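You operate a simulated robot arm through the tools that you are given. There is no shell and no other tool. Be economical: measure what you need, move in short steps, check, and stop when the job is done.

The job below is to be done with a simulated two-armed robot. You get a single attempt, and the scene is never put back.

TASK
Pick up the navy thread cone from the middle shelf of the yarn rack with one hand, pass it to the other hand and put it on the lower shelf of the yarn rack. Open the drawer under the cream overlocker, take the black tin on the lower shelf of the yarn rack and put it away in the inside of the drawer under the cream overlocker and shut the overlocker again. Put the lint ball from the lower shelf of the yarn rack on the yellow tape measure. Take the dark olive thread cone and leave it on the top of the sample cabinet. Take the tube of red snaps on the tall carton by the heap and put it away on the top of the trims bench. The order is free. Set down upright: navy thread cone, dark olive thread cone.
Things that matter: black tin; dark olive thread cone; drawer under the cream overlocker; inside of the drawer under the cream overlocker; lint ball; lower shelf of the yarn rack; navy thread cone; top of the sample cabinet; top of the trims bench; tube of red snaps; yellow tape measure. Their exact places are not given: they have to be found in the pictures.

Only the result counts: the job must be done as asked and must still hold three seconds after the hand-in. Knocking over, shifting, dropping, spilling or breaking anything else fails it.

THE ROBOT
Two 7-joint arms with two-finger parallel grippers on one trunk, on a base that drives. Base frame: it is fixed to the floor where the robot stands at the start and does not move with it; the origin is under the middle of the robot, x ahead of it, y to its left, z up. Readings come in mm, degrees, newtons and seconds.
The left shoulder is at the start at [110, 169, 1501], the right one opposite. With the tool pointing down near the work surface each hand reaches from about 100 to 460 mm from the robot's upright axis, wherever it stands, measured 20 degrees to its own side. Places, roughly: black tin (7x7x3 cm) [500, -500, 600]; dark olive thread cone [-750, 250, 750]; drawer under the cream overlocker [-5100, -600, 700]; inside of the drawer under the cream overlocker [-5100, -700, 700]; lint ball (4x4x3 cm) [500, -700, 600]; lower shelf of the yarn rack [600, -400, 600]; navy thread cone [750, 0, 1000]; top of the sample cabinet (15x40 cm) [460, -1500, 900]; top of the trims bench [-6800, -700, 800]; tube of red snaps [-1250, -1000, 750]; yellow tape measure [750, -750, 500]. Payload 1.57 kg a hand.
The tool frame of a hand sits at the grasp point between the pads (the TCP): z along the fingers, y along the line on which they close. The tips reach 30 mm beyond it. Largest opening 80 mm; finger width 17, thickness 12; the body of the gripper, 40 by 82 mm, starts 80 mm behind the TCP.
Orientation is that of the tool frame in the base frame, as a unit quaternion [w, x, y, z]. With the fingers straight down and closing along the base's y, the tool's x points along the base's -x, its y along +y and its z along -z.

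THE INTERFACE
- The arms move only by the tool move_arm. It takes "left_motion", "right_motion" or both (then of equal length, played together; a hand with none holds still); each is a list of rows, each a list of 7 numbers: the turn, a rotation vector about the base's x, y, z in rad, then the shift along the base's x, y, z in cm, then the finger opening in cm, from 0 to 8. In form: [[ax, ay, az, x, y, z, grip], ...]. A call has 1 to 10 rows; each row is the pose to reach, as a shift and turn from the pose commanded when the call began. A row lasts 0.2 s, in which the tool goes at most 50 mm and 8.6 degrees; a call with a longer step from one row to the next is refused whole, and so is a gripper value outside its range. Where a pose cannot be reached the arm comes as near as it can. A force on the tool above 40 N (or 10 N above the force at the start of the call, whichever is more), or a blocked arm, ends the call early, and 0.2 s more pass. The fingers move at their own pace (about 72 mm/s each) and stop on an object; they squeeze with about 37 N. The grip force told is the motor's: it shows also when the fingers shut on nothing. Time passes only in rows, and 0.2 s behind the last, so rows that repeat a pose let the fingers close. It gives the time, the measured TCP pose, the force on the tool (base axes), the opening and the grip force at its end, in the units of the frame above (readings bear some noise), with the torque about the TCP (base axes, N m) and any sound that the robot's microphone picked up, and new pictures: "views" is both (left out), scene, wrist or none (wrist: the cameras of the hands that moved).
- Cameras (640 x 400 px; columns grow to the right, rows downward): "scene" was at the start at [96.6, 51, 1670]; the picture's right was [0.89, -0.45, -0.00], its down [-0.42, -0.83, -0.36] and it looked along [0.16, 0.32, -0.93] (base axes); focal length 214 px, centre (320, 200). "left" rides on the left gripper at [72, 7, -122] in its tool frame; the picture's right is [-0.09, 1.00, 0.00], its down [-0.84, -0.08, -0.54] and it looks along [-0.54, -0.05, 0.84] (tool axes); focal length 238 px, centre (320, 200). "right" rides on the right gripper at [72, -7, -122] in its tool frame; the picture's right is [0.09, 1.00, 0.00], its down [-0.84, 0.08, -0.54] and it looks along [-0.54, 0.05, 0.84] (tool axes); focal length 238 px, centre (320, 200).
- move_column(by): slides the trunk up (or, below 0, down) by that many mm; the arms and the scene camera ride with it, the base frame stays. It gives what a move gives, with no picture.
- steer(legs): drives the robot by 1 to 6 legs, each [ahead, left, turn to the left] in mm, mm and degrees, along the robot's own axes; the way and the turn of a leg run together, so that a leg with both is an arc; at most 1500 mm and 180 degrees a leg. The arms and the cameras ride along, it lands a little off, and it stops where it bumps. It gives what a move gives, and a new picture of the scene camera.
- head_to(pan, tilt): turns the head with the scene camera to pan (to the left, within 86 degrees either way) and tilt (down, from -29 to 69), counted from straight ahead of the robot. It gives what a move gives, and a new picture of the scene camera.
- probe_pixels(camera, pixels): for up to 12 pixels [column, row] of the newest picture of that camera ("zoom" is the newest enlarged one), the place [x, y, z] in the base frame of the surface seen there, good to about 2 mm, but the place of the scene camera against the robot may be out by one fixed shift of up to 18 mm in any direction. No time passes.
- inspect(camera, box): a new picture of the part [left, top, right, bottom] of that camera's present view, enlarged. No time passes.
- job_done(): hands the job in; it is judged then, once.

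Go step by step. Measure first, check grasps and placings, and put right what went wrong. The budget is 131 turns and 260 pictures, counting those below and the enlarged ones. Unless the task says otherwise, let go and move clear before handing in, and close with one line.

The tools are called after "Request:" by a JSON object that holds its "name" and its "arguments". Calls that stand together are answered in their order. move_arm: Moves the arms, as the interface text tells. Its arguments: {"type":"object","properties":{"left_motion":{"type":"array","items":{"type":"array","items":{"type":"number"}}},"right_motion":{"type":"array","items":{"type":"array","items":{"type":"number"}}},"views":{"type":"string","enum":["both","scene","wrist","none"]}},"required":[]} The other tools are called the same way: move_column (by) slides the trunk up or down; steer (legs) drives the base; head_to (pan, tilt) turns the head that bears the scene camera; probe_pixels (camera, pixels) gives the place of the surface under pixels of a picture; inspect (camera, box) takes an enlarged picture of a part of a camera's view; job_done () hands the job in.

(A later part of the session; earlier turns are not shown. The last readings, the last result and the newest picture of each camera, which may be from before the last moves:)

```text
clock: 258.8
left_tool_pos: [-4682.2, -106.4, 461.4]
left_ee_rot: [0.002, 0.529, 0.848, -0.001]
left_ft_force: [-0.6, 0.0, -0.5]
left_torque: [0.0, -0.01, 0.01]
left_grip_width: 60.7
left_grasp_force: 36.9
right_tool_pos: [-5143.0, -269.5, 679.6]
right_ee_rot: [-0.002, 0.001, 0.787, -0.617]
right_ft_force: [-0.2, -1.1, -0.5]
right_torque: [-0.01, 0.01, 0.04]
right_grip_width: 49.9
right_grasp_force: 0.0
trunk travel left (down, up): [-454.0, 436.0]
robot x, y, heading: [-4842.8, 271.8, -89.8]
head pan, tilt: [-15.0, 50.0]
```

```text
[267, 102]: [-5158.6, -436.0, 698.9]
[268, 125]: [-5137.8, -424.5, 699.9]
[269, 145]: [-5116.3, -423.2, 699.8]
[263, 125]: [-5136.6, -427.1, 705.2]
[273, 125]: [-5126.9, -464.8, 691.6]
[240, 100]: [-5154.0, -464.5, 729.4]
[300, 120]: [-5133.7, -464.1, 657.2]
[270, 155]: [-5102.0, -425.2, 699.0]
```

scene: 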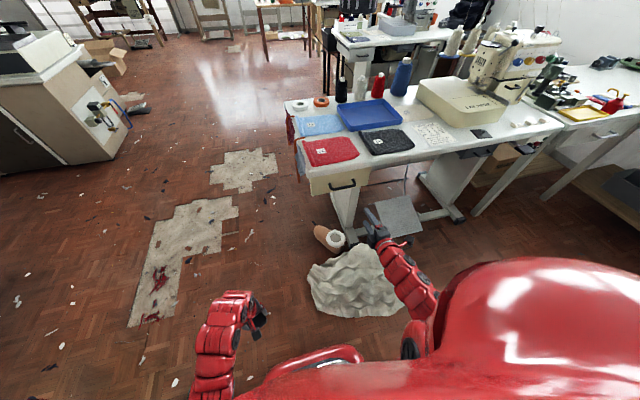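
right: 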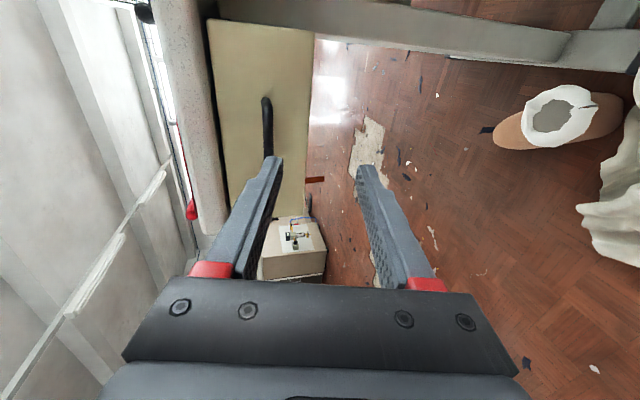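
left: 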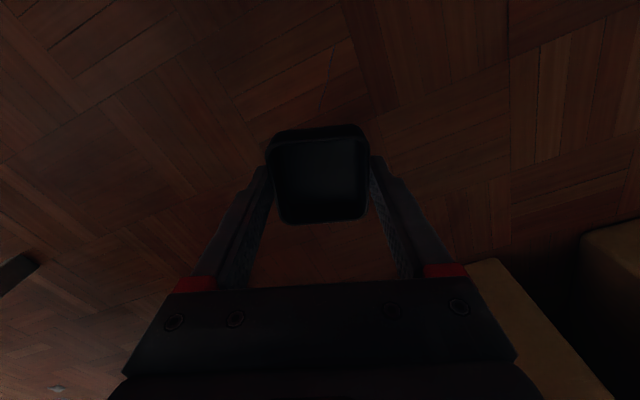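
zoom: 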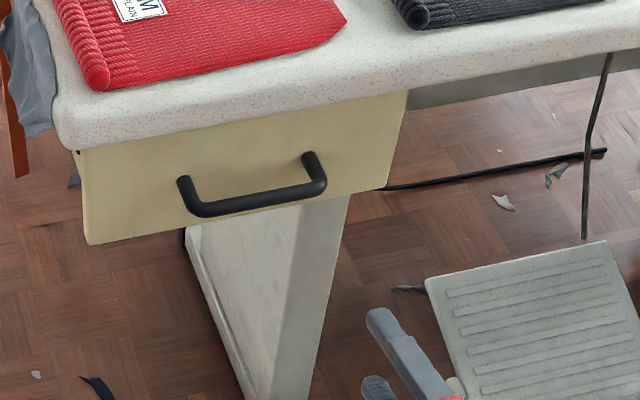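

Bar centre ≈(-5105,-429,700). Advance and grip it.

Request:
{"name": "move_arm", "arguments": {"right_motion": [[0, 0, 0, 1.5, -2, 2.1, 5], [0, 0, 0, 3, -6, 2.1, 5], [0, 0, 0, 3.8, -10, 2.1, 5], [0, 0, 0, 3.8, -13.5, 2.1, 5], [0, 0, 0, 3.8, -15.5, 2.1, 5], [0, 0, 0, 3.8, -15.5, 2.1, 5], [0, 0, 0, 3.8, -15.5, 2.1, 2], [0, 0, 0, 3.8, -15.5, 2.1, 0], [0, 0, 0, 3.8, -15.5, 2.1, 0]], "views": "wrist"}}

```text
clock: 260.8
left_tool_pos: [-4681.4, -106.5, 462.2]
left_ee_rot: [0.001, 0.53, 0.848, -0.001]
left_ft_force: [0.0, 0.8, -1.3]
left_torque: [-0.01, 0.0, 0.01]
left_grip_width: 60.6
left_grasp_force: 37.8
right_tool_pos: [-5105.2, -423.8, 700.7]
right_ee_rot: [-0.002, 0.002, 0.787, -0.617]
right_ft_force: [-2.2, -0.8, 9.5]
right_torque: [-0.02, -0.03, 0.06]
right_grip_width: 11.9
right_grasp_force: 29.2
trunk travel left (down, up): [-454.0, 436.0]
robot x, y, heading: [-4840.3, 269.9, -89.9]
head pan, tilt: [-15.0, 50.0]
```

right: 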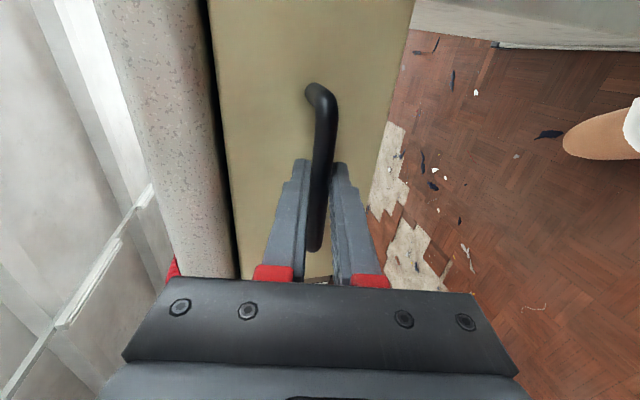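

Handle gripped (11.9 mm). Pull it open with the arm, 16 cm.

Request:
{"name": "move_arm", "arguments": {"right_motion": [[0, 0, 0, 0, 1, 0, 0], [0, 0, 0, 0, 3, 0, 0], [0, 0, 0, 0, 5, 0, 0], [0, 0, 0, 0, 7, 0, 0], [0, 0, 0, 0, 9, 0, 0], [0, 0, 0, 0, 11, 0, 0], [0, 0, 0, 0, 13, 0, 0], [0, 0, 0, 0, 15, 0, 0], [0, 0, 0, 0, 17, 0, 0], [0, 0, 0, 0, 18, 0, 0]], "views": "both"}}

```text
clock: 263.0
left_tool_pos: [-4681.2, -105.6, 461.8]
left_ee_rot: [0.001, 0.529, 0.848, -0.001]
left_ft_force: [-0.4, 0.7, -0.8]
left_torque: [-0.01, 0.01, -0.01]
left_grip_width: 60.7
left_grasp_force: 37.3
right_tool_pos: [-5105.0, -243.2, 700.8]
right_ee_rot: [-0.003, 0.002, 0.787, -0.617]
right_ft_force: [-3.9, 0.6, 8.8]
right_torque: [-0.05, 0.05, -0.11]
right_grip_width: 11.4
right_grasp_force: 29.0
trunk travel left (down, up): [-454.0, 436.0]
robot x, y, heading: [-4845.8, 270.3, -89.7]
head pan, tilt: [-15.0, 50.0]
```

scene: 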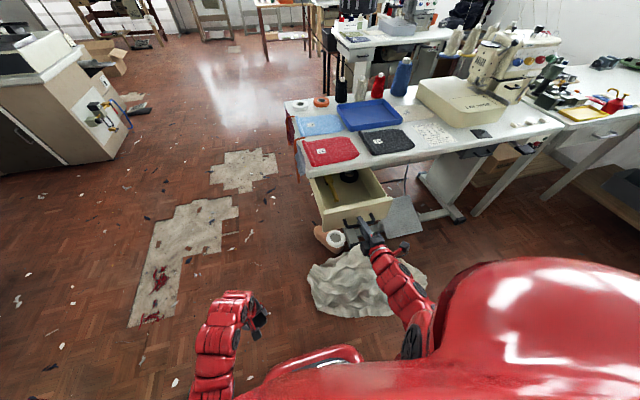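
right: 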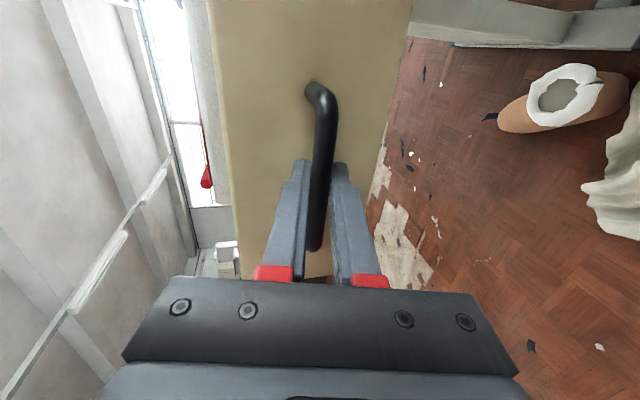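

Drawer open 18 cm. Release, withdraw the hand, and look inside.

Request:
{"name": "move_arm", "arguments": {"right_motion": [[0, 0, 0, 0, 0, 0, 3], [0, 0, 0, 0, 0, 0, 5], [0, 0, 0, 0, 0, 0, 5], [0, 0, 0, -1, 2, 0, 5], [0, 0, 0, -4, 4, 0, 5], [0, 0, 0, -8, 5, 0, 5], [0, 0, 0, -12, 5, 0, 5]], "views": "none"}}

Request:
{"name": "inspect", "arguments": {"camera": "scene", "box": [290, 150, 410, 240]}}

Request:
{"name": "probe_pixels", "arguments": {"camera": "zoom", "pixels": [[150, 170], [250, 150], [190, 190], [300, 140], [210, 125], [150, 250], [360, 200], [350, 160], [120, 160], [130, 200], [180, 160], [300, 170]]}}

```text
clock: 264.6
left_tool_pos: [-4682.0, -107.1, 462.6]
left_ee_rot: [0.002, 0.53, 0.848, -0.002]
left_ft_force: [0.4, -0.5, -0.6]
left_torque: [-0.02, 0.0, 0.01]
left_grip_width: 61.0
left_grasp_force: 37.2
right_tool_pos: [-5226.5, -194.6, 699.5]
right_ee_rot: [-0.002, 0.003, 0.787, -0.616]
right_ft_force: [0.0, -0.2, 0.1]
right_torque: [-0.01, 0.0, 0.02]
right_grip_width: 49.9
right_grasp_force: 0.0
right hand out of reach, approached as far as the arm can: row 4
trunk travel left (down, up): [-454.0, 436.0]
robot x, y, heading: [-4843.5, 268.0, -89.9]
head pan, tilt: [-15.0, 50.0]
```

```text
4.44 times, centred on (350, 195) of scene
```

zoom: 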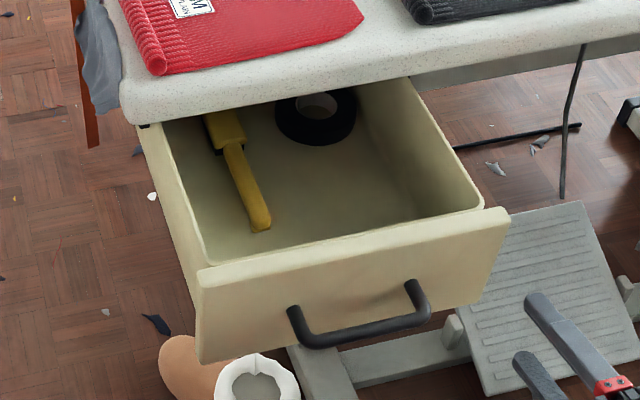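

```text
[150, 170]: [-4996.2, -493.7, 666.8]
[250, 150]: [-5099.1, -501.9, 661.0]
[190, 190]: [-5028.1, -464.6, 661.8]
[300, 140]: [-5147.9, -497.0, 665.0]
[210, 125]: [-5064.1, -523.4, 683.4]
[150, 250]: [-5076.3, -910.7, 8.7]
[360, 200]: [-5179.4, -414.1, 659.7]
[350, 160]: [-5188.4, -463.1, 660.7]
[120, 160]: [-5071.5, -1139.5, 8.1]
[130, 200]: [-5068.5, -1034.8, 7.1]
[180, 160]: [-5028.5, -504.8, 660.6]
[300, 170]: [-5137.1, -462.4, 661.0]
```

Interior floor z≈653; free area right of the yellow tool. Probe its walls and the tool's end.

Request:
{"name": "probe_pixels", "arguments": {"camera": "zoom", "pixels": [[262, 226], [250, 225], [272, 215], [400, 190], [430, 195], [470, 205], [300, 235], [380, 215], [220, 262], [480, 225], [440, 160], [340, 260]]}}

```text
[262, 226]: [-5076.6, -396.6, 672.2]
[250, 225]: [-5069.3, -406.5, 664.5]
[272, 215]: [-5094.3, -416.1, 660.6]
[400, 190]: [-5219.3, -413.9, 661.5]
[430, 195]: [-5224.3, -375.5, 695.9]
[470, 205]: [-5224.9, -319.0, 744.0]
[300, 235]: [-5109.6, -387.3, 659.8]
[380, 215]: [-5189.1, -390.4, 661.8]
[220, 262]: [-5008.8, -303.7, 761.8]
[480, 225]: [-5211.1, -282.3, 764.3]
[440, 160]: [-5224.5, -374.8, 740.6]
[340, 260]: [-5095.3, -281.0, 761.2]
```

Target tin spot (-5143,-375). Raise trunk 200, strafe right so the left hand lines up.

Request:
{"name": "move_column", "arguments": {"by": 200}}

Request:
{"name": "steer", "arguments": {"legs": [[0, -462, 0]]}}

```text
clock: 266.8
left_tool_pos: [-4681.3, -106.2, 662.0]
left_ee_rot: [0.002, 0.529, 0.848, -0.001]
left_ft_force: [1.0, 0.2, -0.4]
left_torque: [-0.02, 0.03, -0.02]
left_grip_width: 60.8
left_grasp_force: 37.3
right_tool_pos: [-5225.9, -194.8, 900.6]
right_ee_rot: [-0.003, 0.001, 0.788, -0.616]
right_ft_force: [0.2, -0.4, 0.0]
right_torque: [-0.02, 0.01, 0.01]
right_grip_width: 50.0
right_grasp_force: 0.2
trunk travel left (down, up): [-654.0, 236.0]
robot x, y, heading: [-4839.4, 264.0, -89.7]
head pan, tilt: [-15.0, 50.0]
```

```text
clock: 269.6
left_tool_pos: [-5147.1, -106.5, 662.0]
left_ee_rot: [0.001, 0.531, 0.847, 0.0]
left_ft_force: [0.3, 0.2, -0.3]
left_torque: [0.01, 0.01, -0.01]
left_grip_width: 61.0
left_grasp_force: 36.6
right_tool_pos: [-5690.7, -194.9, 900.7]
right_ee_rot: [-0.003, 0.003, 0.788, -0.616]
right_ft_force: [-0.2, -0.7, 0.1]
right_torque: [0.05, 0.02, 0.03]
right_grip_width: 50.2
right_grasp_force: 0.0
trunk travel left (down, up): [-654.0, 236.0]
robot x, y, heading: [-5306.9, 269.1, -89.9]
head pan, tilt: [-15.0, 50.0]
```

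scene: 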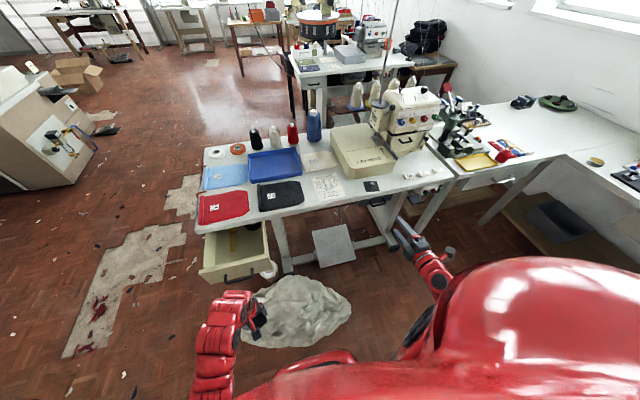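

Reach the left hand up over the open drawer, squaring the body (‑26°).

Request:
{"name": "move_arm", "arguments": {"left_motion": [[0, 0, -0.05, 0, -2.5, 3, 0], [0, 0, -0.1, 0, -5, 6.5, 0], [0, 0, -0.15, 0, -7.5, 10, 0], [0, 0, -0.2, 0, -10, 13.5, 0], [0, 0, -0.25, 0, -12.5, 17, 0], [0, 0, -0.3, 0.2, -16.5, 17, 0], [0, 0, -0.36, 0.4, -20.5, 17, 0], [0, 0, -0.42, 0.4, -24.5, 17, 0], [0, 0, -0.45, 0.4, -26.9, 17, 0], [0, 0, -0.45, 0.4, -26.9, 17, 0]], "views": "wrist"}}

```text
clock: 271.8
left_tool_pos: [-5141.0, -376.7, 831.2]
left_ee_rot: [0.0, 0.707, 0.707, 0.0]
left_ft_force: [-0.3, 0.0, -0.7]
left_torque: [-0.04, 0.02, -0.03]
left_grip_width: 60.9
left_grasp_force: 37.2
right_tool_pos: [-5690.7, -194.7, 902.0]
right_ee_rot: [-0.004, 0.003, 0.787, -0.617]
right_ft_force: [0.6, 0.6, 0.0]
right_torque: [0.01, -0.03, -0.01]
right_grip_width: 49.9
right_grasp_force: 0.0
trunk travel left (down, up): [-654.0, 236.0]
robot x, y, heading: [-5307.4, 263.2, -90.0]
head pan, tilt: [-15.0, 50.0]
```

left: 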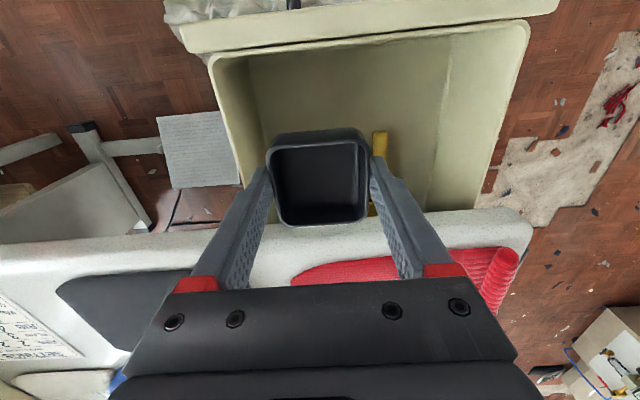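

Body hangs over the free part of the drawer. Lower with the trunk.

Request:
{"name": "move_column", "arguments": {"by": -137}}

Request:
{"name": "move_arm", "arguments": {"left_motion": [[0, 0, 0, 0, 0, -0.2, 0], [0, 0, 0, 0, 0, -0.4, 0]], "views": "wrist"}}

```text
clock: 273.4
left_tool_pos: [-5142.4, -376.3, 694.6]
left_ee_rot: [0.001, 0.706, 0.708, -0.001]
left_ft_force: [0.9, 0.5, -0.5]
left_torque: [-0.01, -0.02, 0.03]
left_grip_width: 60.7
left_grasp_force: 36.9
right_tool_pos: [-5690.7, -195.6, 764.2]
right_ee_rot: [-0.003, 0.004, 0.787, -0.616]
right_ft_force: [-0.1, -0.5, -1.1]
right_torque: [0.01, 0.01, 0.0]
right_grip_width: 50.0
right_grasp_force: 0.1
trunk travel left (down, up): [-517.0, 373.0]
robot x, y, heading: [-5306.6, 269.6, -89.7]
head pan, tilt: [-15.0, 50.0]
```

```text
clock: 274.0
left_tool_pos: [-5142.1, -375.6, 690.1]
left_ee_rot: [0.002, 0.707, 0.707, -0.001]
left_ft_force: [-0.2, -0.3, -0.6]
left_torque: [-0.03, 0.03, 0.04]
left_grip_width: 60.8
left_grasp_force: 37.0
right_tool_pos: [-5690.8, -194.5, 763.4]
right_ee_rot: [-0.003, 0.003, 0.788, -0.616]
right_ft_force: [0.2, -0.3, 0.9]
right_torque: [0.01, -0.02, -0.03]
right_grip_width: 50.0
right_grasp_force: 0.0
trunk travel left (down, up): [-517.0, 373.0]
robot x, y, heading: [-5302.1, 266.2, -90.0]
head pan, tilt: [-15.0, 50.0]
```

left: 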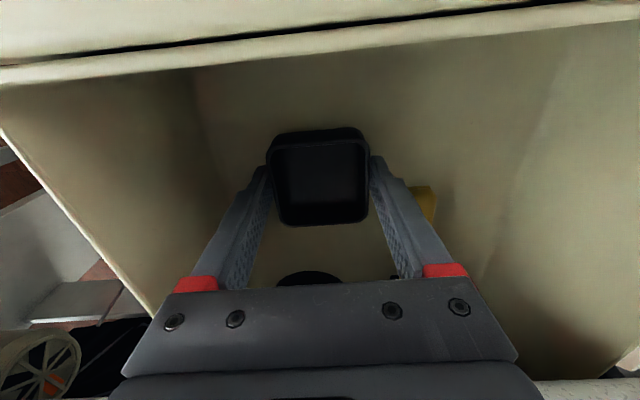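

Still slightly above the floor. Lower in mm steps until contact.

Request:
{"name": "move_arm", "arguments": {"left_motion": [[0, 0, 0, 0, 0, -0.2, 0], [0, 0, 0, 0, 0, -0.35, 0], [0, 0, 0, 0, 0, -0.5, 0], [0, 0, 0, 0, 0, -0.6, 0]], "views": "none"}}

Request:
{"name": "probe_pixels", "arguments": {"camera": "left", "pixels": [[320, 250], [425, 200], [412, 190], [230, 110], [320, 110], [200, 200], [150, 250]]}}

```text
clock: 275.0
left_tool_pos: [-5141.0, -376.3, 687.4]
left_ee_rot: [0.003, 0.707, 0.708, -0.003]
left_ft_force: [0.3, -0.8, 21.9]
left_torque: [0.59, -0.06, -0.05]
left_grip_width: 60.9
left_grasp_force: 37.0
right_tool_pos: [-5690.2, -192.4, 764.8]
right_ee_rot: [-0.003, 0.002, 0.787, -0.617]
right_ft_force: [0.0, -0.4, -0.1]
right_torque: [-0.01, -0.01, -0.02]
right_grip_width: 50.0
right_grasp_force: 0.0
trunk travel left (down, up): [-517.0, 373.0]
robot x, y, heading: [-5306.3, 267.3, -90.2]
head pan, tilt: [-15.0, 50.0]
```

```text
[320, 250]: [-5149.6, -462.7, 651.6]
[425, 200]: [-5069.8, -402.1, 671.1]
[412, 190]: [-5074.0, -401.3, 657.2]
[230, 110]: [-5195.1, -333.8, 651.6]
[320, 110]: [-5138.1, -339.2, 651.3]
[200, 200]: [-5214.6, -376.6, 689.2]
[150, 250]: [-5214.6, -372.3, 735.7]
```

Contact (22 N). Open slightly and lift the left hand out.

Request:
{"name": "move_arm", "arguments": {"left_motion": [[0, 0, 0, 0, 0, 0.1, 0], [0, 0, 0, 0, 0, 0.1, 6.5], [0, 0, 0, 0, 0, 0.1, 7.3], [0, 0, 0, 0, 0, 0.1, 7.3], [0, 0, 0, 0, 0, 3, 7.3], [0, 0, 0, 0, 0, 7, 7.3], [0, 0, 0, 0, 0, 11, 7.3], [0, 0, 0, 0, 0, 13.5, 7.3]], "views": "wrist"}}

```text
clock: 276.8
left_tool_pos: [-5140.6, -382.4, 821.5]
left_ee_rot: [0.001, 0.706, 0.708, -0.001]
left_ft_force: [-0.5, -0.2, 0.6]
left_torque: [0.03, -0.01, -0.04]
left_grip_width: 73.1
left_grasp_force: 0.2
left hand out of reach, approached as far as the arm can: row 8
right_tool_pos: [-5691.9, -195.0, 763.8]
right_ee_rot: [-0.003, 0.003, 0.788, -0.616]
right_ft_force: [0.5, -0.7, 0.3]
right_torque: [0.0, 0.01, 0.01]
right_grip_width: 49.9
right_grasp_force: 0.0
trunk travel left (down, up): [-517.0, 373.0]
robot x, y, heading: [-5307.0, 264.5, -90.2]
head pan, tilt: [-15.0, 50.0]
```

left: 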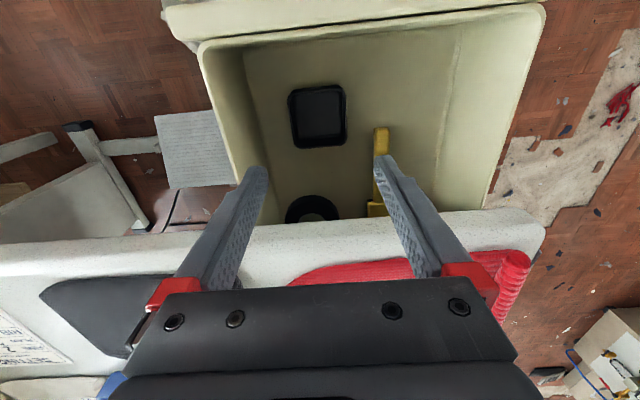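

Tin body sits well in the drawer. Now fetch the lid with the left hand: raise trunk 100, pitch the left hand 40° forward, and strafe to it.

Request:
{"name": "probe_pixels", "arguments": {"camera": "left", "pixels": [[294, 92], [340, 87], [345, 140], [298, 147], [318, 90], [320, 146], [318, 118]]}}

Request:
{"name": "move_column", "arguments": {"by": 100}}

Request:
{"name": "move_arm", "arguments": {"left_motion": [[-0.14, 0, 0, 0, 0, 0, 5], [-0.28, 0, 0, 0, 0, 0, 5], [-0.42, 0, 0, 0, 0, 0, 5], [-0.56, 0, 0, 0, 0, 0, 5], [-0.7, 0, 0, 0, 0, 0, 5], [-0.7, 0, 0, 0, 0, 0, 5]], "views": "none"}}

Request:
{"name": "steer", "arguments": {"legs": [[0, -604, 0]]}}

Request:
{"name": "move_arm", "arguments": {"left_motion": [[0, 0, 0, 0, 0, 0, 5]], "views": "wrist"}}

```text
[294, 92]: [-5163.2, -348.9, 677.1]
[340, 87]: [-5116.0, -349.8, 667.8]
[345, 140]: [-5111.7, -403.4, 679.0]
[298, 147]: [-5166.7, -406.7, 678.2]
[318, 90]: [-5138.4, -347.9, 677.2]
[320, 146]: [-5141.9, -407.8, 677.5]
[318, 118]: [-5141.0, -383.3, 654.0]
```

```text
clock: 278.1
left_tool_pos: [-5140.9, -383.6, 921.4]
left_ee_rot: [0.001, 0.706, 0.708, -0.002]
left_ft_force: [-0.6, 0.3, 0.0]
left_torque: [0.03, 0.02, -0.01]
left_grip_width: 73.0
left_grasp_force: 0.0
right_tool_pos: [-5690.7, -195.4, 862.1]
right_ee_rot: [-0.003, 0.003, 0.787, -0.617]
right_ft_force: [0.2, 0.0, 0.6]
right_torque: [0.02, -0.01, -0.02]
right_grip_width: 50.0
right_grasp_force: 0.2
trunk travel left (down, up): [-617.0, 273.0]
robot x, y, heading: [-5308.0, 268.1, -89.8]
head pan, tilt: [-15.0, 50.0]
```

```text
clock: 279.6
left_tool_pos: [-5141.0, -384.0, 920.5]
left_ee_rot: [0.243, 0.663, 0.665, -0.244]
left_ft_force: [0.5, 0.0, 0.8]
left_torque: [0.01, -0.02, -0.01]
left_grip_width: 50.2
left_grasp_force: 0.2
left hand out of reach, approached as far as the arm can: row 1
right_tool_pos: [-5690.7, -194.9, 862.4]
right_ee_rot: [-0.003, 0.003, 0.787, -0.616]
right_ft_force: [0.1, 0.0, -0.3]
right_torque: [0.02, 0.01, -0.01]
right_grip_width: 50.0
right_grasp_force: 0.0
trunk travel left (down, up): [-617.0, 273.0]
robot x, y, heading: [-5304.3, 264.1, -89.8]
head pan, tilt: [-15.0, 50.0]
```

```text
clock: 283.0
left_tool_pos: [-5746.5, -383.5, 921.0]
left_ee_rot: [0.243, 0.663, 0.665, -0.243]
left_ft_force: [-0.2, 1.1, -1.1]
left_torque: [0.0, 0.01, -0.02]
left_grip_width: 49.7
left_grasp_force: 0.1
right_tool_pos: [-6295.9, -194.4, 863.3]
right_ee_rot: [-0.004, 0.003, 0.787, -0.617]
right_ft_force: [-0.8, 0.2, 0.3]
right_torque: [-0.04, -0.02, 0.03]
right_grip_width: 50.1
right_grasp_force: 0.0
trunk travel left (down, up): [-617.0, 273.0]
robot x, y, heading: [-5911.0, 267.7, -90.0]
head pan, tilt: [-15.0, 50.0]
```

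scene: 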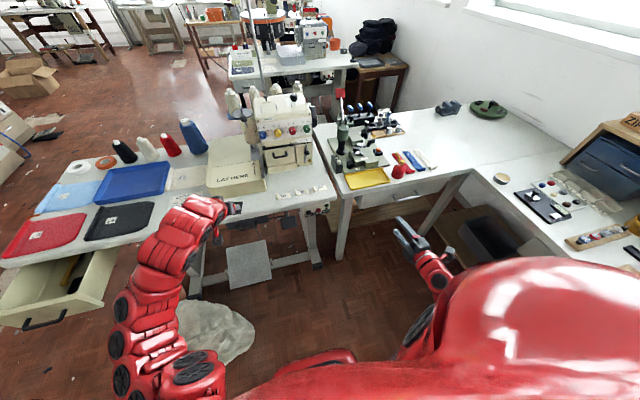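

```text
clock: 283.4
left_tool_pos: [-5745.2, -384.0, 921.8]
left_ee_rot: [0.243, 0.663, 0.664, -0.245]
left_ft_force: [-0.3, 0.5, -0.7]
left_torque: [0.02, 0.01, 0.0]
left_grip_width: 49.9
left_grasp_force: 0.1
right_tool_pos: [-6296.0, -194.2, 861.7]
right_ee_rot: [-0.004, 0.004, 0.787, -0.616]
right_ft_force: [0.9, 0.2, 0.3]
right_torque: [-0.03, 0.02, 0.01]
right_grip_width: 50.0
right_grasp_force: 0.0
trunk travel left (down, up): [-617.0, 273.0]
robot x, y, heading: [-5912.0, 269.4, -90.2]
head pan, tilt: [-15.0, 50.0]
```

left: 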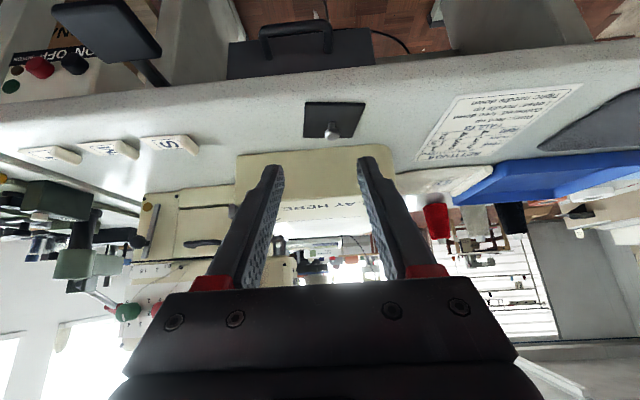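

The lid with knob is at (332,130) in the left view. Probe it.

Request:
{"name": "probe_pixels", "arguments": {"camera": "left", "pixels": [[332, 132], [332, 126], [330, 112], [308, 104], [362, 106], [308, 136], [355, 138]]}}

```text
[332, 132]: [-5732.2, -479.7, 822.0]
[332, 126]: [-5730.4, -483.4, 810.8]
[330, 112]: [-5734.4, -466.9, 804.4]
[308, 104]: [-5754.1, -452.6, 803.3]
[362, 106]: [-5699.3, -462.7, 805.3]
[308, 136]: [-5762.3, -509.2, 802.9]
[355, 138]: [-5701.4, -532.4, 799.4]
```

Grip the knob at (-5732,-484,816) and lift, in one go.

Request:
{"name": "move_arm", "arguments": {"left_motion": [[0, 0, 0, 1.3, -4, 0, 4], [0, 0, 0, 1.3, -8.4, -2, 4], [0, 0, 0, 1.3, -8.4, -5.5, 4], [0, 0, 0, 1.3, -8.4, -8, 4], [0, 0, 0, 1.3, -8.4, -8.5, 4], [0, 0, 0, 1.3, -8.4, -8.5, 1.5], [0, 0, 0, 1.3, -8.4, -8.5, 0], [0, 0, 0, 1.3, -8.4, -8.5, 0], [0, 0, 0, 1.3, -8.4, -5, 0], [0, 0, 0, 1.3, -5, -2, 0]], "views": "wrist"}}

```text
clock: 285.6
left_tool_pos: [-5733.4, -432.8, 902.2]
left_ee_rot: [0.243, 0.664, 0.663, -0.245]
left_ft_force: [0.3, 1.1, 0.7]
left_torque: [0.01, 0.0, 0.01]
left_grip_width: 15.8
left_grasp_force: 30.9
right_tool_pos: [-6295.7, -193.2, 864.0]
right_ee_rot: [-0.004, 0.003, 0.787, -0.617]
right_ft_force: [0.3, 0.0, 0.2]
right_torque: [0.03, -0.02, 0.01]
right_grip_width: 50.0
right_grasp_force: 0.1
trunk travel left (down, up): [-617.0, 273.0]
robot x, y, heading: [-5914.7, 266.5, -90.2]
head pan, tilt: [-15.0, 50.0]
```

left: 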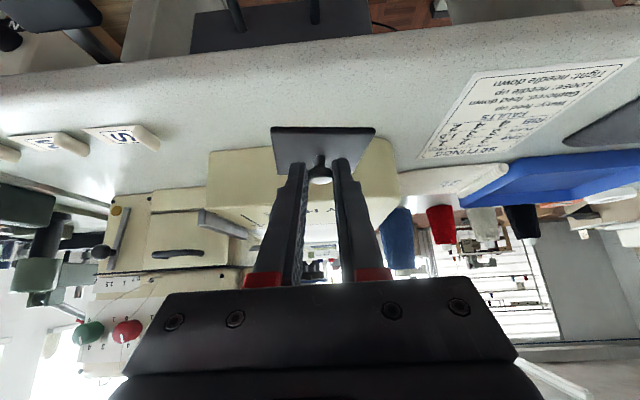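

Lid held level. Draw it back to y≈-362, drive left 593 mm over the drawer, lower by trunk 150, and look.

Request:
{"name": "move_arm", "arguments": {"left_motion": [[0, 0, 0, 0, 4, 0, 0], [0, 0, 0, 0, 7, 0, 0]], "views": "none"}}

Request:
{"name": "steer", "arguments": {"legs": [[0, 593, 0.2]]}}

Request:
{"name": "move_column", "arguments": {"by": -140}}

Request:
{"name": "move_arm", "arguments": {"left_motion": [[0, 0, 0, 0, 0, 0, 0]], "views": "wrist"}}

```text
clock: 286.2
left_tool_pos: [-5733.6, -363.7, 901.3]
left_ee_rot: [0.243, 0.663, 0.665, -0.243]
left_ft_force: [0.1, -0.3, 0.0]
left_torque: [0.0, -0.06, -0.01]
left_grip_width: 16.2
left_grasp_force: 32.0
right_tool_pos: [-6296.2, -195.0, 863.7]
right_ee_rot: [-0.004, 0.004, 0.787, -0.616]
right_ft_force: [0.8, 0.7, 0.8]
right_torque: [0.03, -0.03, -0.01]
right_grip_width: 50.0
right_grasp_force: 0.1
trunk travel left (down, up): [-617.0, 273.0]
robot x, y, heading: [-5916.0, 266.1, -89.9]
head pan, tilt: [-15.0, 50.0]
```

```text
clock: 289.5
left_tool_pos: [-5140.8, -362.7, 901.3]
left_ee_rot: [0.244, 0.663, 0.664, -0.245]
left_ft_force: [0.1, 0.1, -0.1]
left_torque: [-0.01, -0.02, 0.0]
left_grip_width: 15.8
left_grasp_force: 31.4
right_tool_pos: [-5703.3, -193.9, 863.0]
right_ee_rot: [-0.003, 0.002, 0.787, -0.616]
right_ft_force: [0.3, -0.4, -0.4]
right_torque: [0.01, 0.02, -0.02]
right_grip_width: 49.9
right_grasp_force: 0.0
trunk travel left (down, up): [-617.0, 273.0]
robot x, y, heading: [-5322.6, 270.0, -90.3]
head pan, tilt: [-15.0, 50.0]
```

scene: 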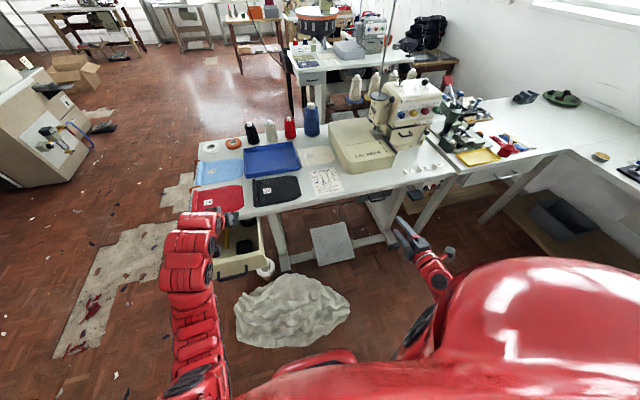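

```text
clock: 291.2
left_tool_pos: [-5141.8, -361.5, 761.1]
left_ee_rot: [0.244, 0.663, 0.665, -0.244]
left_ft_force: [-1.0, -0.3, 0.0]
left_torque: [-0.01, 0.01, -0.02]
left_grip_width: 16.0
left_grasp_force: 30.5
right_tool_pos: [-5705.4, -194.1, 723.7]
right_ee_rot: [-0.003, 0.003, 0.788, -0.616]
right_ft_force: [-0.4, -0.1, 0.7]
right_torque: [0.03, -0.03, -0.02]
right_grip_width: 49.9
right_grasp_force: 0.2
trunk travel left (down, up): [-477.0, 413.0]
robot x, y, heading: [-5320.3, 269.6, -90.1]
head pan, tilt: [-15.0, 50.0]
```

```text
clock: 291.6
left_tool_pos: [-5141.5, -361.5, 761.1]
left_ee_rot: [0.244, 0.663, 0.665, -0.244]
left_ft_force: [-0.8, -0.3, 0.7]
left_torque: [0.04, 0.0, 0.01]
left_grip_width: 16.0
left_grasp_force: 31.6
right_tool_pos: [-5703.5, -193.7, 722.3]
right_ee_rot: [-0.004, 0.003, 0.787, -0.617]
right_ft_force: [0.0, -0.3, -0.1]
right_torque: [0.0, -0.02, -0.05]
right_grip_width: 49.9
right_grasp_force: 0.0
trunk travel left (down, up): [-477.0, 413.0]
robot x, y, heading: [-5318.8, 266.9, -89.9]
head pan, tilt: [-15.0, 50.0]
```

left: 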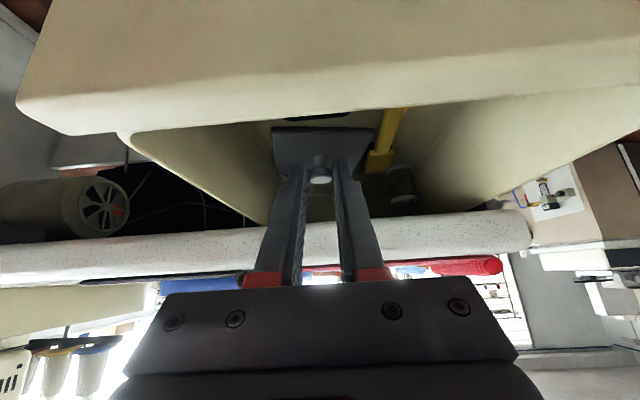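

Lid is right over the tin. Lower and press gently, then release and retract along the axis.

Request:
{"name": "move_arm", "arguments": {"left_motion": [[0, 0, 0, 0, -0.1, -1.5, 0], [0, 0, 0, 0, -0.1, -3, 0], [0, 0, 0, 0, -0.1, -4, 0], [0, 0, 0, 0, -0.1, -4.5, 0], [0, 0, 0, 0, -0.1, -4.8, 0], [0, 0, 0, 0, -0.1, -5.1, 0], [0, 0, 0, 0, -0.1, -5.4, 0]], "views": "wrist"}}

```text
clock: 293.2
left_tool_pos: [-5142.1, -362.8, 712.0]
left_ee_rot: [0.247, 0.662, 0.663, -0.247]
left_ft_force: [1.9, -0.7, 36.0]
left_torque: [-0.81, -0.06, 0.06]
left_grip_width: 16.5
left_grasp_force: 31.5
right_tool_pos: [-5704.9, -191.9, 725.0]
right_ee_rot: [-0.002, 0.004, 0.786, -0.618]
right_ft_force: [0.6, 0.6, 0.2]
right_torque: [0.0, 0.02, -0.02]
right_grip_width: 50.2
right_grasp_force: 0.1
trunk travel left (down, up): [-477.0, 413.0]
robot x, y, heading: [-5316.5, 267.4, -89.9]
head pan, tilt: [-15.0, 50.0]
```

left: 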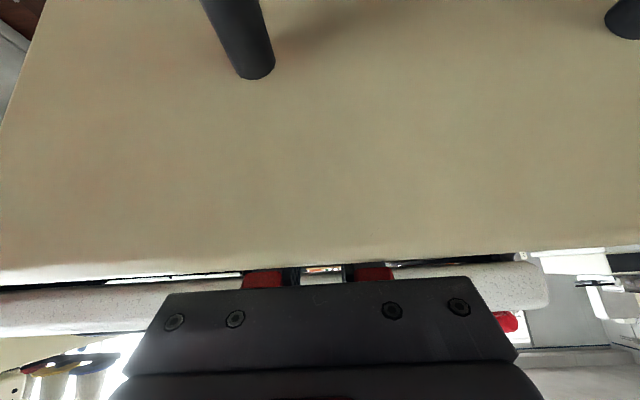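

Pressed at 36 N at the expected height. Release and raise the hand out.

Request:
{"name": "move_arm", "arguments": {"left_motion": [[0, 0, 0, 0, 0, 0.1, 2.5], [0, 0, 0, 0, 0, 0.1, 4], [0, 0, 0, 0, 0, 0.1, 4], [0, 0, 0, 0, 0.5, 2, 4], [0, 0, 0, 0, 2.5, 5.5, 4], [0, 0, 0, 0, 4.5, 9.5, 4], [0, 0, 0, 0, 4.5, 11, 4]], "views": "wrist"}}

```text
clock: 294.8
left_tool_pos: [-5142.6, -326.1, 807.3]
left_ee_rot: [0.241, 0.663, 0.665, -0.247]
left_ft_force: [1.4, 0.3, -0.8]
left_torque: [-0.05, 0.14, -0.11]
left_grip_width: 39.9
left_grasp_force: 0.0
left hand out of reach, approached as far as the arm can: row 6, 7
right_tool_pos: [-5703.7, -194.1, 724.3]
right_ee_rot: [-0.002, 0.003, 0.787, -0.617]
right_ft_force: [0.2, -0.5, 0.2]
right_torque: [0.01, 0.0, -0.02]
right_grip_width: 49.9
right_grasp_force: 0.1
trunk travel left (down, up): [-477.0, 413.0]
robot x, y, heading: [-5318.5, 264.0, -90.0]
head pan, tilt: [-15.0, 50.0]
```

left: 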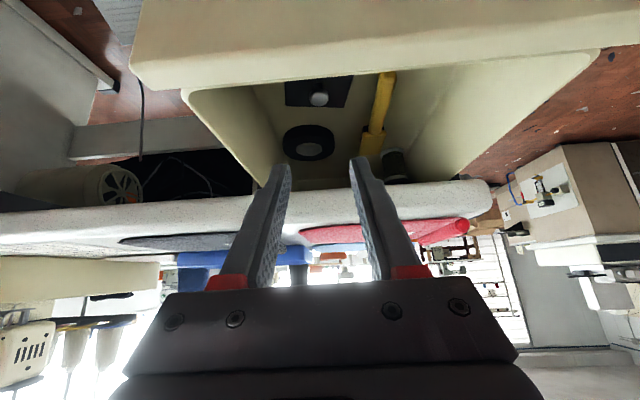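

Lid is back on the tin inside the drawer. Now shut it: strafe left so the right hand faces the drawer front and push with closed fingers just above the handle.

Request:
{"name": "steer", "arguments": {"legs": [[0, 598, 0]]}}

Request:
{"name": "move_arm", "arguments": {"right_motion": [[0, 0, 0, 0, -1, 2.1, 2], [0, 0, 0, 0, -3, 2.1, 0], [0, 0, 0, 0, -5, 2.1, 0], [0, 0, 0, 0, -7, 2.1, 0], [0, 0, 0, 0, -10, 2.1, 0], [0, 0, 0, 0, -13, 2.1, 0], [0, 0, 0, 0, -16, 2.1, 0], [0, 0, 0, 0, -19, 2.1, 0], [0, 0, 0, 0, -22, 2.1, 0], [0, 0, 0, 0, -23.5, 2.1, 0]], "views": "scene"}}

```text
clock: 298.2
left_tool_pos: [-4539.8, -323.7, 803.4]
left_ee_rot: [0.243, 0.662, 0.666, -0.243]
left_ft_force: [-0.1, 0.1, 0.1]
left_torque: [0.04, -0.02, 0.02]
left_grip_width: 39.8
left_grasp_force: 0.0
right_tool_pos: [-5103.9, -194.7, 724.8]
right_ee_rot: [-0.002, 0.001, 0.788, -0.616]
right_ft_force: [0.5, 0.3, 0.3]
right_torque: [0.03, 0.02, -0.01]
right_grip_width: 50.1
right_grasp_force: 0.1
trunk travel left (down, up): [-477.0, 413.0]
robot x, y, heading: [-4721.5, 266.5, -89.7]
head pan, tilt: [-15.0, 50.0]
```

scene: 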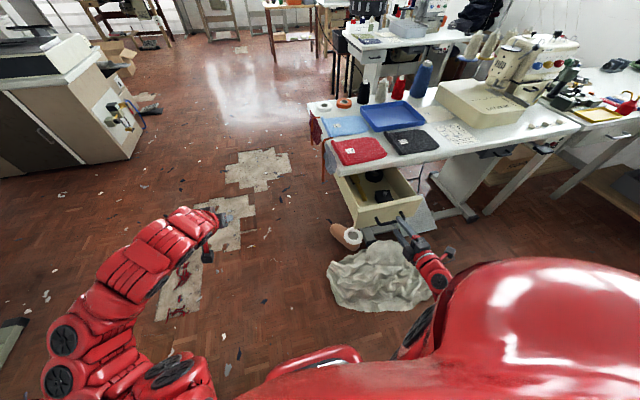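

```text
clock: 300.4
left_tool_pos: [-4541.9, -324.2, 804.5]
left_ee_rot: [0.243, 0.662, 0.666, -0.243]
left_ft_force: [-0.1, 0.0, 0.6]
left_torque: [0.01, -0.01, 0.03]
left_grip_width: 40.3
left_grasp_force: 0.0
right_tool_pos: [-5104.0, -429.1, 743.6]
right_ee_rot: [-0.003, 0.002, 0.788, -0.616]
right_ft_force: [-1.1, 0.3, 0.4]
right_torque: [0.01, 0.02, -0.02]
right_grip_width: 0.0
right_grasp_force: 21.0
trunk travel left (down, up): [-477.0, 413.0]
robot x, y, heading: [-4724.4, 269.9, -89.8]
head pan, tilt: [-15.0, 50.0]
```

scene: 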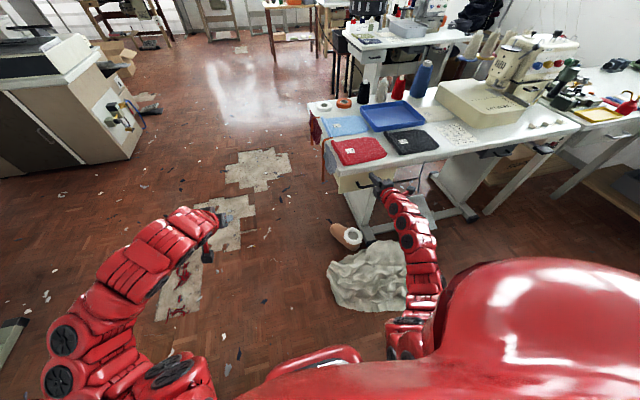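

Nearly shut; push the last centimetre until firm, then withdraw.

Request:
{"name": "move_arm", "arguments": {"right_motion": [[0, 0, 0, 0, -0.4, 0, 0], [0, 0, 0, 0, -0.8, 0, 0], [0, 0, 0, 0, -1.2, 0, 0], [0, 0, 0, 0, -1.6, 0, 0]], "views": "none"}}

Request:
{"name": "move_arm", "arguments": {"right_motion": [[0, 0, 0, 0, 2, 0, 0], [0, 0, 0, 0, 6, 0, 0], [0, 0, 0, 0, 10, 0, 0], [0, 0, 0, 0, 14, 0, 0], [0, 0, 0, 0, 18, 0, 0]], "views": "scene"}}

Request:
{"name": "inspect", "arguments": {"camera": "scene", "box": [310, 130, 430, 230]}}

Request:
{"name": "probe_pixels", "arguments": {"camera": "scene", "pixels": [[345, 190], [405, 165]]}}

```text
clock: 301.0
left_tool_pos: [-4541.1, -320.1, 806.4]
left_ee_rot: [0.243, 0.663, 0.665, -0.244]
left_ft_force: [0.0, 0.3, -0.4]
left_torque: [0.02, -0.03, 0.0]
left_grip_width: 40.0
left_grasp_force: 0.0
right_tool_pos: [-5104.1, -431.3, 745.1]
right_ee_rot: [-0.002, 0.002, 0.789, -0.615]
right_ft_force: [5.1, 24.2, 10.1]
right_torque: [-0.36, 0.04, 0.22]
right_grip_width: 0.1
right_grasp_force: 21.4
trunk travel left (down, up): [-477.0, 413.0]
robot x, y, heading: [-4720.1, 272.0, -89.6]
head pan, tilt: [-15.0, 50.0]
stopped in row 3 (right hand): the force on the tool passed its limit at 46 N (the readings are from after the stop); the commanded pose is now the measured one
```

```text
clock: 302.2
left_tool_pos: [-4540.9, -322.0, 805.1]
left_ee_rot: [0.242, 0.663, 0.666, -0.243]
left_ft_force: [-0.8, -0.1, 0.3]
left_torque: [0.03, -0.01, 0.01]
left_grip_width: 39.9
left_grasp_force: 0.2
right_tool_pos: [-5104.1, -254.8, 740.6]
right_ee_rot: [-0.002, 0.003, 0.789, -0.614]
right_ft_force: [-0.6, -0.3, 0.3]
right_torque: [0.02, 0.02, -0.03]
right_grip_width: 0.0
right_grasp_force: 21.1
trunk travel left (down, up): [-477.0, 413.0]
robot x, y, heading: [-4722.9, 273.6, -89.8]
head pan, tilt: [-15.0, 50.0]
```

scene: 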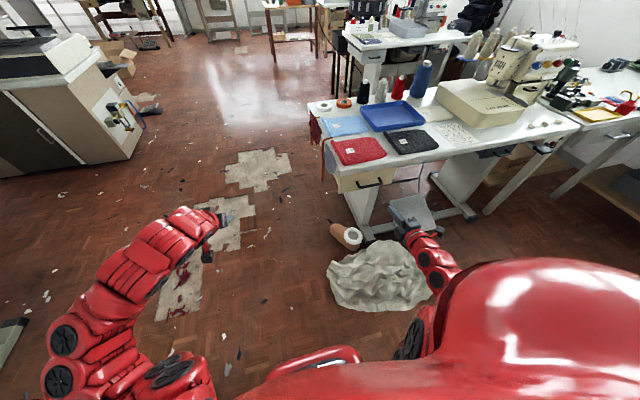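

```text
4.00 times, centred on (370, 180) of scene
```

zoom: 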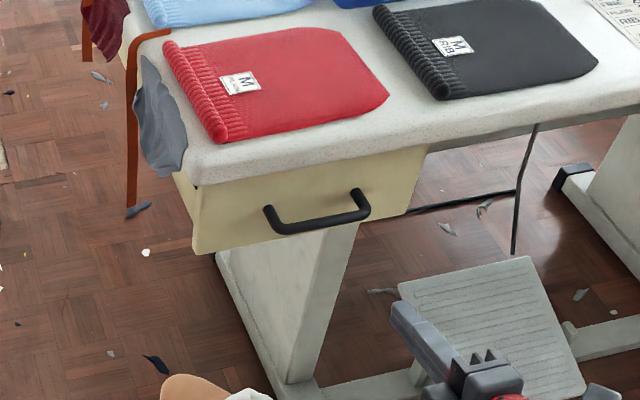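

```text
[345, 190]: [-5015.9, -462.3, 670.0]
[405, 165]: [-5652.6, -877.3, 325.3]
```

Drawer is shut (face at y≈-462 as before). Now fetch the snaps: make the left hand vertical with a 30° yaw, raise the trunk, and retrace the route back east.

Request:
{"name": "move_arm", "arguments": {"left_motion": [[0.098, 0.025, 0.068, 0, 0, 0, 5], [0.196, 0.05, 0.137, 0, 0, 0, 5], [0.294, 0.075, 0.205, 0, 0, 0, 5], [0.392, 0.1, 0.274, 0, 0, 0, 5], [0.49, 0.125, 0.342, 0, 0, 0, 5], [0.588, 0.15, 0.411, 0, 0, 0, 5], [0.686, 0.175, 0.479, 0, 0, 0, 5]], "views": "none"}}

Request:
{"name": "move_column", "arguments": {"by": 200}}

Request:
{"name": "steer", "arguments": {"legs": [[0, 0, -90], [-900, -90, 0], [-922, -90, 0], [-1142, -547, 0], [-1450, 0, 0], [0, 1500, 0]]}}

```text
clock: 303.8
left_tool_pos: [-4546.9, -278.6, 711.3]
left_ee_rot: [0.043, 0.544, 0.836, -0.061]
left_ft_force: [-0.7, -0.3, -0.1]
left_torque: [0.02, -0.02, 0.0]
left_grip_width: 50.1
left_grasp_force: 0.1
left hand out of reach, approached as far as the arm can: row 4, 5, 6, 7
right_tool_pos: [-5105.5, -255.5, 739.9]
right_ee_rot: [-0.002, 0.002, 0.79, -0.614]
right_ft_force: [0.0, 0.0, -1.1]
right_torque: [-0.04, -0.03, -0.01]
right_grip_width: 0.0
right_grasp_force: 21.4
trunk travel left (down, up): [-477.0, 413.0]
robot x, y, heading: [-4715.1, 271.6, -89.7]
head pan, tilt: [-15.0, 50.0]
```

```text
clock: 306.0
left_tool_pos: [-4545.6, -278.5, 912.5]
left_ee_rot: [0.044, 0.544, 0.836, -0.061]
left_ft_force: [-0.2, -0.6, -0.1]
left_torque: [-0.01, 0.05, -0.01]
left_grip_width: 50.1
left_grasp_force: 0.0
right_tool_pos: [-5105.6, -255.5, 939.5]
right_ee_rot: [-0.002, 0.002, 0.789, -0.614]
right_ft_force: [0.2, 0.0, -0.3]
right_torque: [0.02, 0.0, -0.02]
right_grip_width: 0.0
right_grasp_force: 20.9
trunk travel left (down, up): [-677.0, 213.0]
robot x, y, heading: [-4722.2, 268.0, -89.7]
head pan, tilt: [-15.0, 50.0]
```

```text
clock: 339.0
left_tool_pos: [-836.4, -698.9, 912.6]
left_ee_rot: [-0.012, 0.976, 0.206, -0.074]
left_ft_force: [-0.6, 0.2, 0.3]
left_torque: [-0.01, 0.02, 0.02]
left_grip_width: 49.9
left_grasp_force: 0.1
right_tool_pos: [-811.2, -140.7, 940.0]
right_ee_rot: [-0.436, 0.561, 0.556, -0.432]
right_ft_force: [-0.4, -0.1, -0.4]
right_torque: [-0.01, -0.02, -0.05]
right_grip_width: 0.3
right_grasp_force: 20.9
trunk travel left (down, up): [-677.0, 213.0]
robot x, y, heading: [-285.7, -524.5, -179.8]
head pan, tilt: [-15.0, 50.0]
```

scene: 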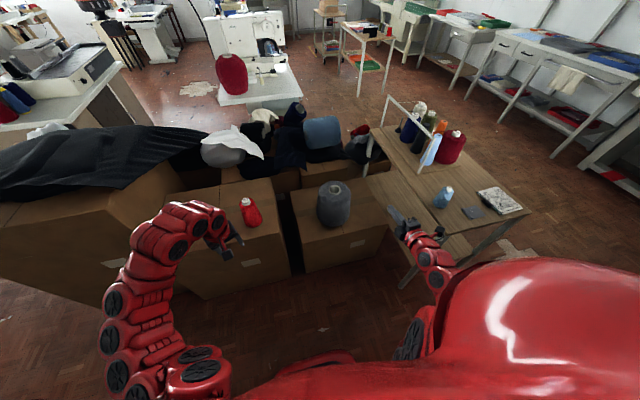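

Back near the cartons. Strafe left 303 and advance 365 so the left hand hovers near the tube; view with its wrist camera.

Request:
{"name": "steer", "arguments": {"legs": [[0, 306, 0], [365, 0, 0]]}}

Request:
{"name": "move_arm", "arguments": {"left_motion": [[0, 0, 0, 0, 0, 0, 5]], "views": "wrist"}}

```text
clock: 343.0
left_tool_pos: [-1204.6, -1003.5, 911.6]
left_ee_rot: [-0.012, 0.976, 0.203, -0.074]
left_ft_force: [-0.1, 0.0, -0.4]
left_torque: [0.02, 0.02, 0.0]
left_grip_width: 49.9
left_grasp_force: 0.0
right_tool_pos: [-1178.8, -445.2, 939.8]
right_ee_rot: [-0.437, 0.562, 0.555, -0.431]
right_ft_force: [0.7, -1.0, 0.0]
right_torque: [0.02, -0.03, 0.0]
right_grip_width: 0.0
right_grasp_force: 21.3
trunk travel left (down, up): [-677.0, 213.0]
robot x, y, heading: [-652.5, -832.7, 179.8]
head pan, tilt: [-15.0, 50.0]
```

scene: 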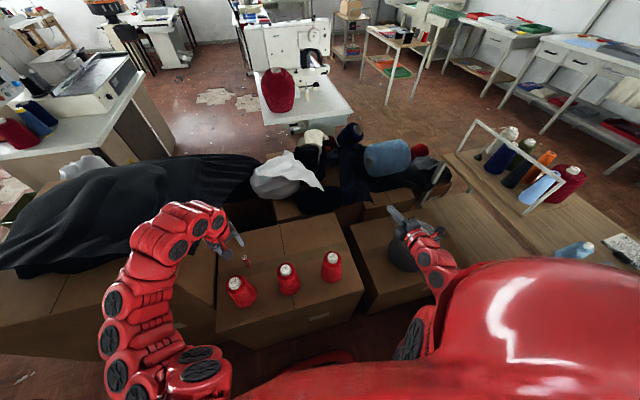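

```text
clock: 343.4
left_tool_pos: [-1202.6, -1003.5, 912.0]
left_ee_rot: [-0.011, 0.976, 0.204, -0.074]
left_ft_force: [0.0, 0.2, 0.0]
left_torque: [0.02, -0.01, -0.02]
left_grip_width: 50.0
left_grasp_force: 0.1
right_tool_pos: [-1178.1, -446.5, 940.5]
right_ee_rot: [-0.437, 0.561, 0.555, -0.432]
right_ft_force: [1.1, 1.0, 0.3]
right_torque: [0.05, -0.01, -0.02]
right_grip_width: 0.0
right_grasp_force: 21.2
trunk travel left (down, up): [-677.0, 213.0]
robot x, y, heading: [-656.5, -834.6, 180.1]
head pan, tilt: [-15.0, 50.0]
```

left: 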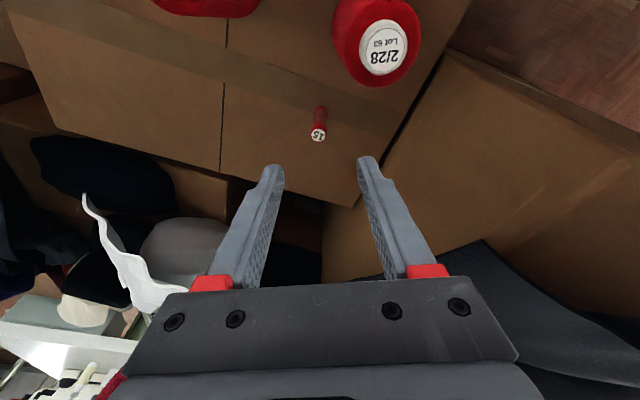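

Request:
{"name": "probe_pixels", "arguments": {"camera": "left", "pixels": [[318, 134], [318, 128], [322, 110], [383, 45], [318, 160]]}}

```text
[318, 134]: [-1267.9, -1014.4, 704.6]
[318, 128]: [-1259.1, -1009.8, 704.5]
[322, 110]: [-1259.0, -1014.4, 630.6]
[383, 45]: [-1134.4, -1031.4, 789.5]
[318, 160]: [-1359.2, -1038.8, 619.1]
```

Tube axis ≈(-1265,-1013), top 705. Align over it, lower by trunk, descend, grip and lift.

Request:
{"name": "move_arm", "arguments": {"left_motion": [[0, -0.07, 0, -3, -0.5, 0, 5], [0, -0.15, 0, -6.2, -0.95, 0, 5], [0, -0.15, 0, -6.2, -0.95, 0, 5]], "views": "none"}}

Request:
{"name": "move_column", "arguments": {"by": -130}}

Request:
{"name": "move_arm", "arguments": {"left_motion": [[0, 0, 0, 0, 0, 0, 5]], "views": "wrist"}}

Request:
{"name": "probe_pixels", "arguments": {"camera": "left", "pixels": [[318, 134], [318, 128], [318, 120], [318, 150], [318, 140]]}}

```text
clock: 344.2
left_tool_pos: [-1281.0, -1015.3, 902.5]
left_ee_rot: [0.002, 0.979, 0.204, 0.0]
left_ft_force: [0.1, -0.5, -0.6]
left_torque: [0.02, -0.01, 0.02]
left_grip_width: 49.8
left_grasp_force: 0.1
left hand out of reach, approached as far as the arm can: row 1, 2, 3
right_tool_pos: [-1177.8, -446.6, 941.2]
right_ee_rot: [-0.437, 0.561, 0.555, -0.432]
right_ft_force: [0.1, 0.0, -0.4]
right_torque: [0.0, -0.03, -0.02]
right_grip_width: 0.0
right_grasp_force: 21.1
trunk travel left (down, up): [-677.0, 213.0]
robot x, y, heading: [-657.6, -832.4, 180.0]
head pan, tilt: [-15.0, 50.0]
```

```text
clock: 345.8
left_tool_pos: [-1281.9, -1014.1, 774.0]
left_ee_rot: [0.005, 0.979, 0.205, -0.001]
left_ft_force: [-0.5, 0.5, -0.2]
left_torque: [0.0, 0.0, 0.02]
left_grip_width: 50.0
left_grasp_force: 0.0
right_tool_pos: [-1177.9, -445.1, 810.9]
right_ee_rot: [-0.436, 0.563, 0.554, -0.431]
right_ft_force: [0.3, 0.0, 0.2]
right_torque: [0.02, 0.01, 0.01]
right_grip_width: 0.2
right_grasp_force: 21.7
trunk travel left (down, up): [-547.0, 343.0]
robot x, y, heading: [-656.5, -829.0, 179.9]
head pan, tilt: [-15.0, 50.0]
```

```text
clock: 346.2
left_tool_pos: [-1281.6, -1014.8, 772.7]
left_ee_rot: [0.004, 0.979, 0.204, -0.001]
left_ft_force: [0.2, 0.0, 0.6]
left_torque: [0.01, -0.06, -0.03]
left_grip_width: 49.6
left_grasp_force: 0.1
right_tool_pos: [-1178.5, -446.1, 809.4]
right_ee_rot: [-0.437, 0.562, 0.555, -0.431]
right_ft_force: [0.0, -0.1, -0.1]
right_torque: [-0.02, -0.03, -0.01]
right_grip_width: 0.1
right_grasp_force: 21.4
trunk travel left (down, up): [-547.0, 343.0]
robot x, y, heading: [-654.6, -833.5, 179.7]
head pan, tilt: [-15.0, 50.0]
```

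left: 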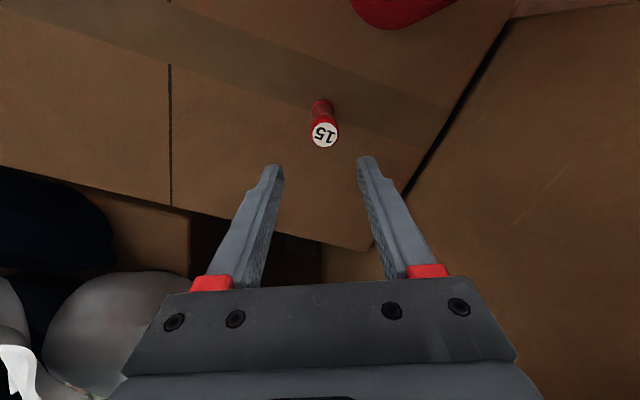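

```text
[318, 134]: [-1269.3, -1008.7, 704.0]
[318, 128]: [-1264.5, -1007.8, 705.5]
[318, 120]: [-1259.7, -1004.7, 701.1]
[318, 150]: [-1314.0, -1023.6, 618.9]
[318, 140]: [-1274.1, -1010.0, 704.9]
```

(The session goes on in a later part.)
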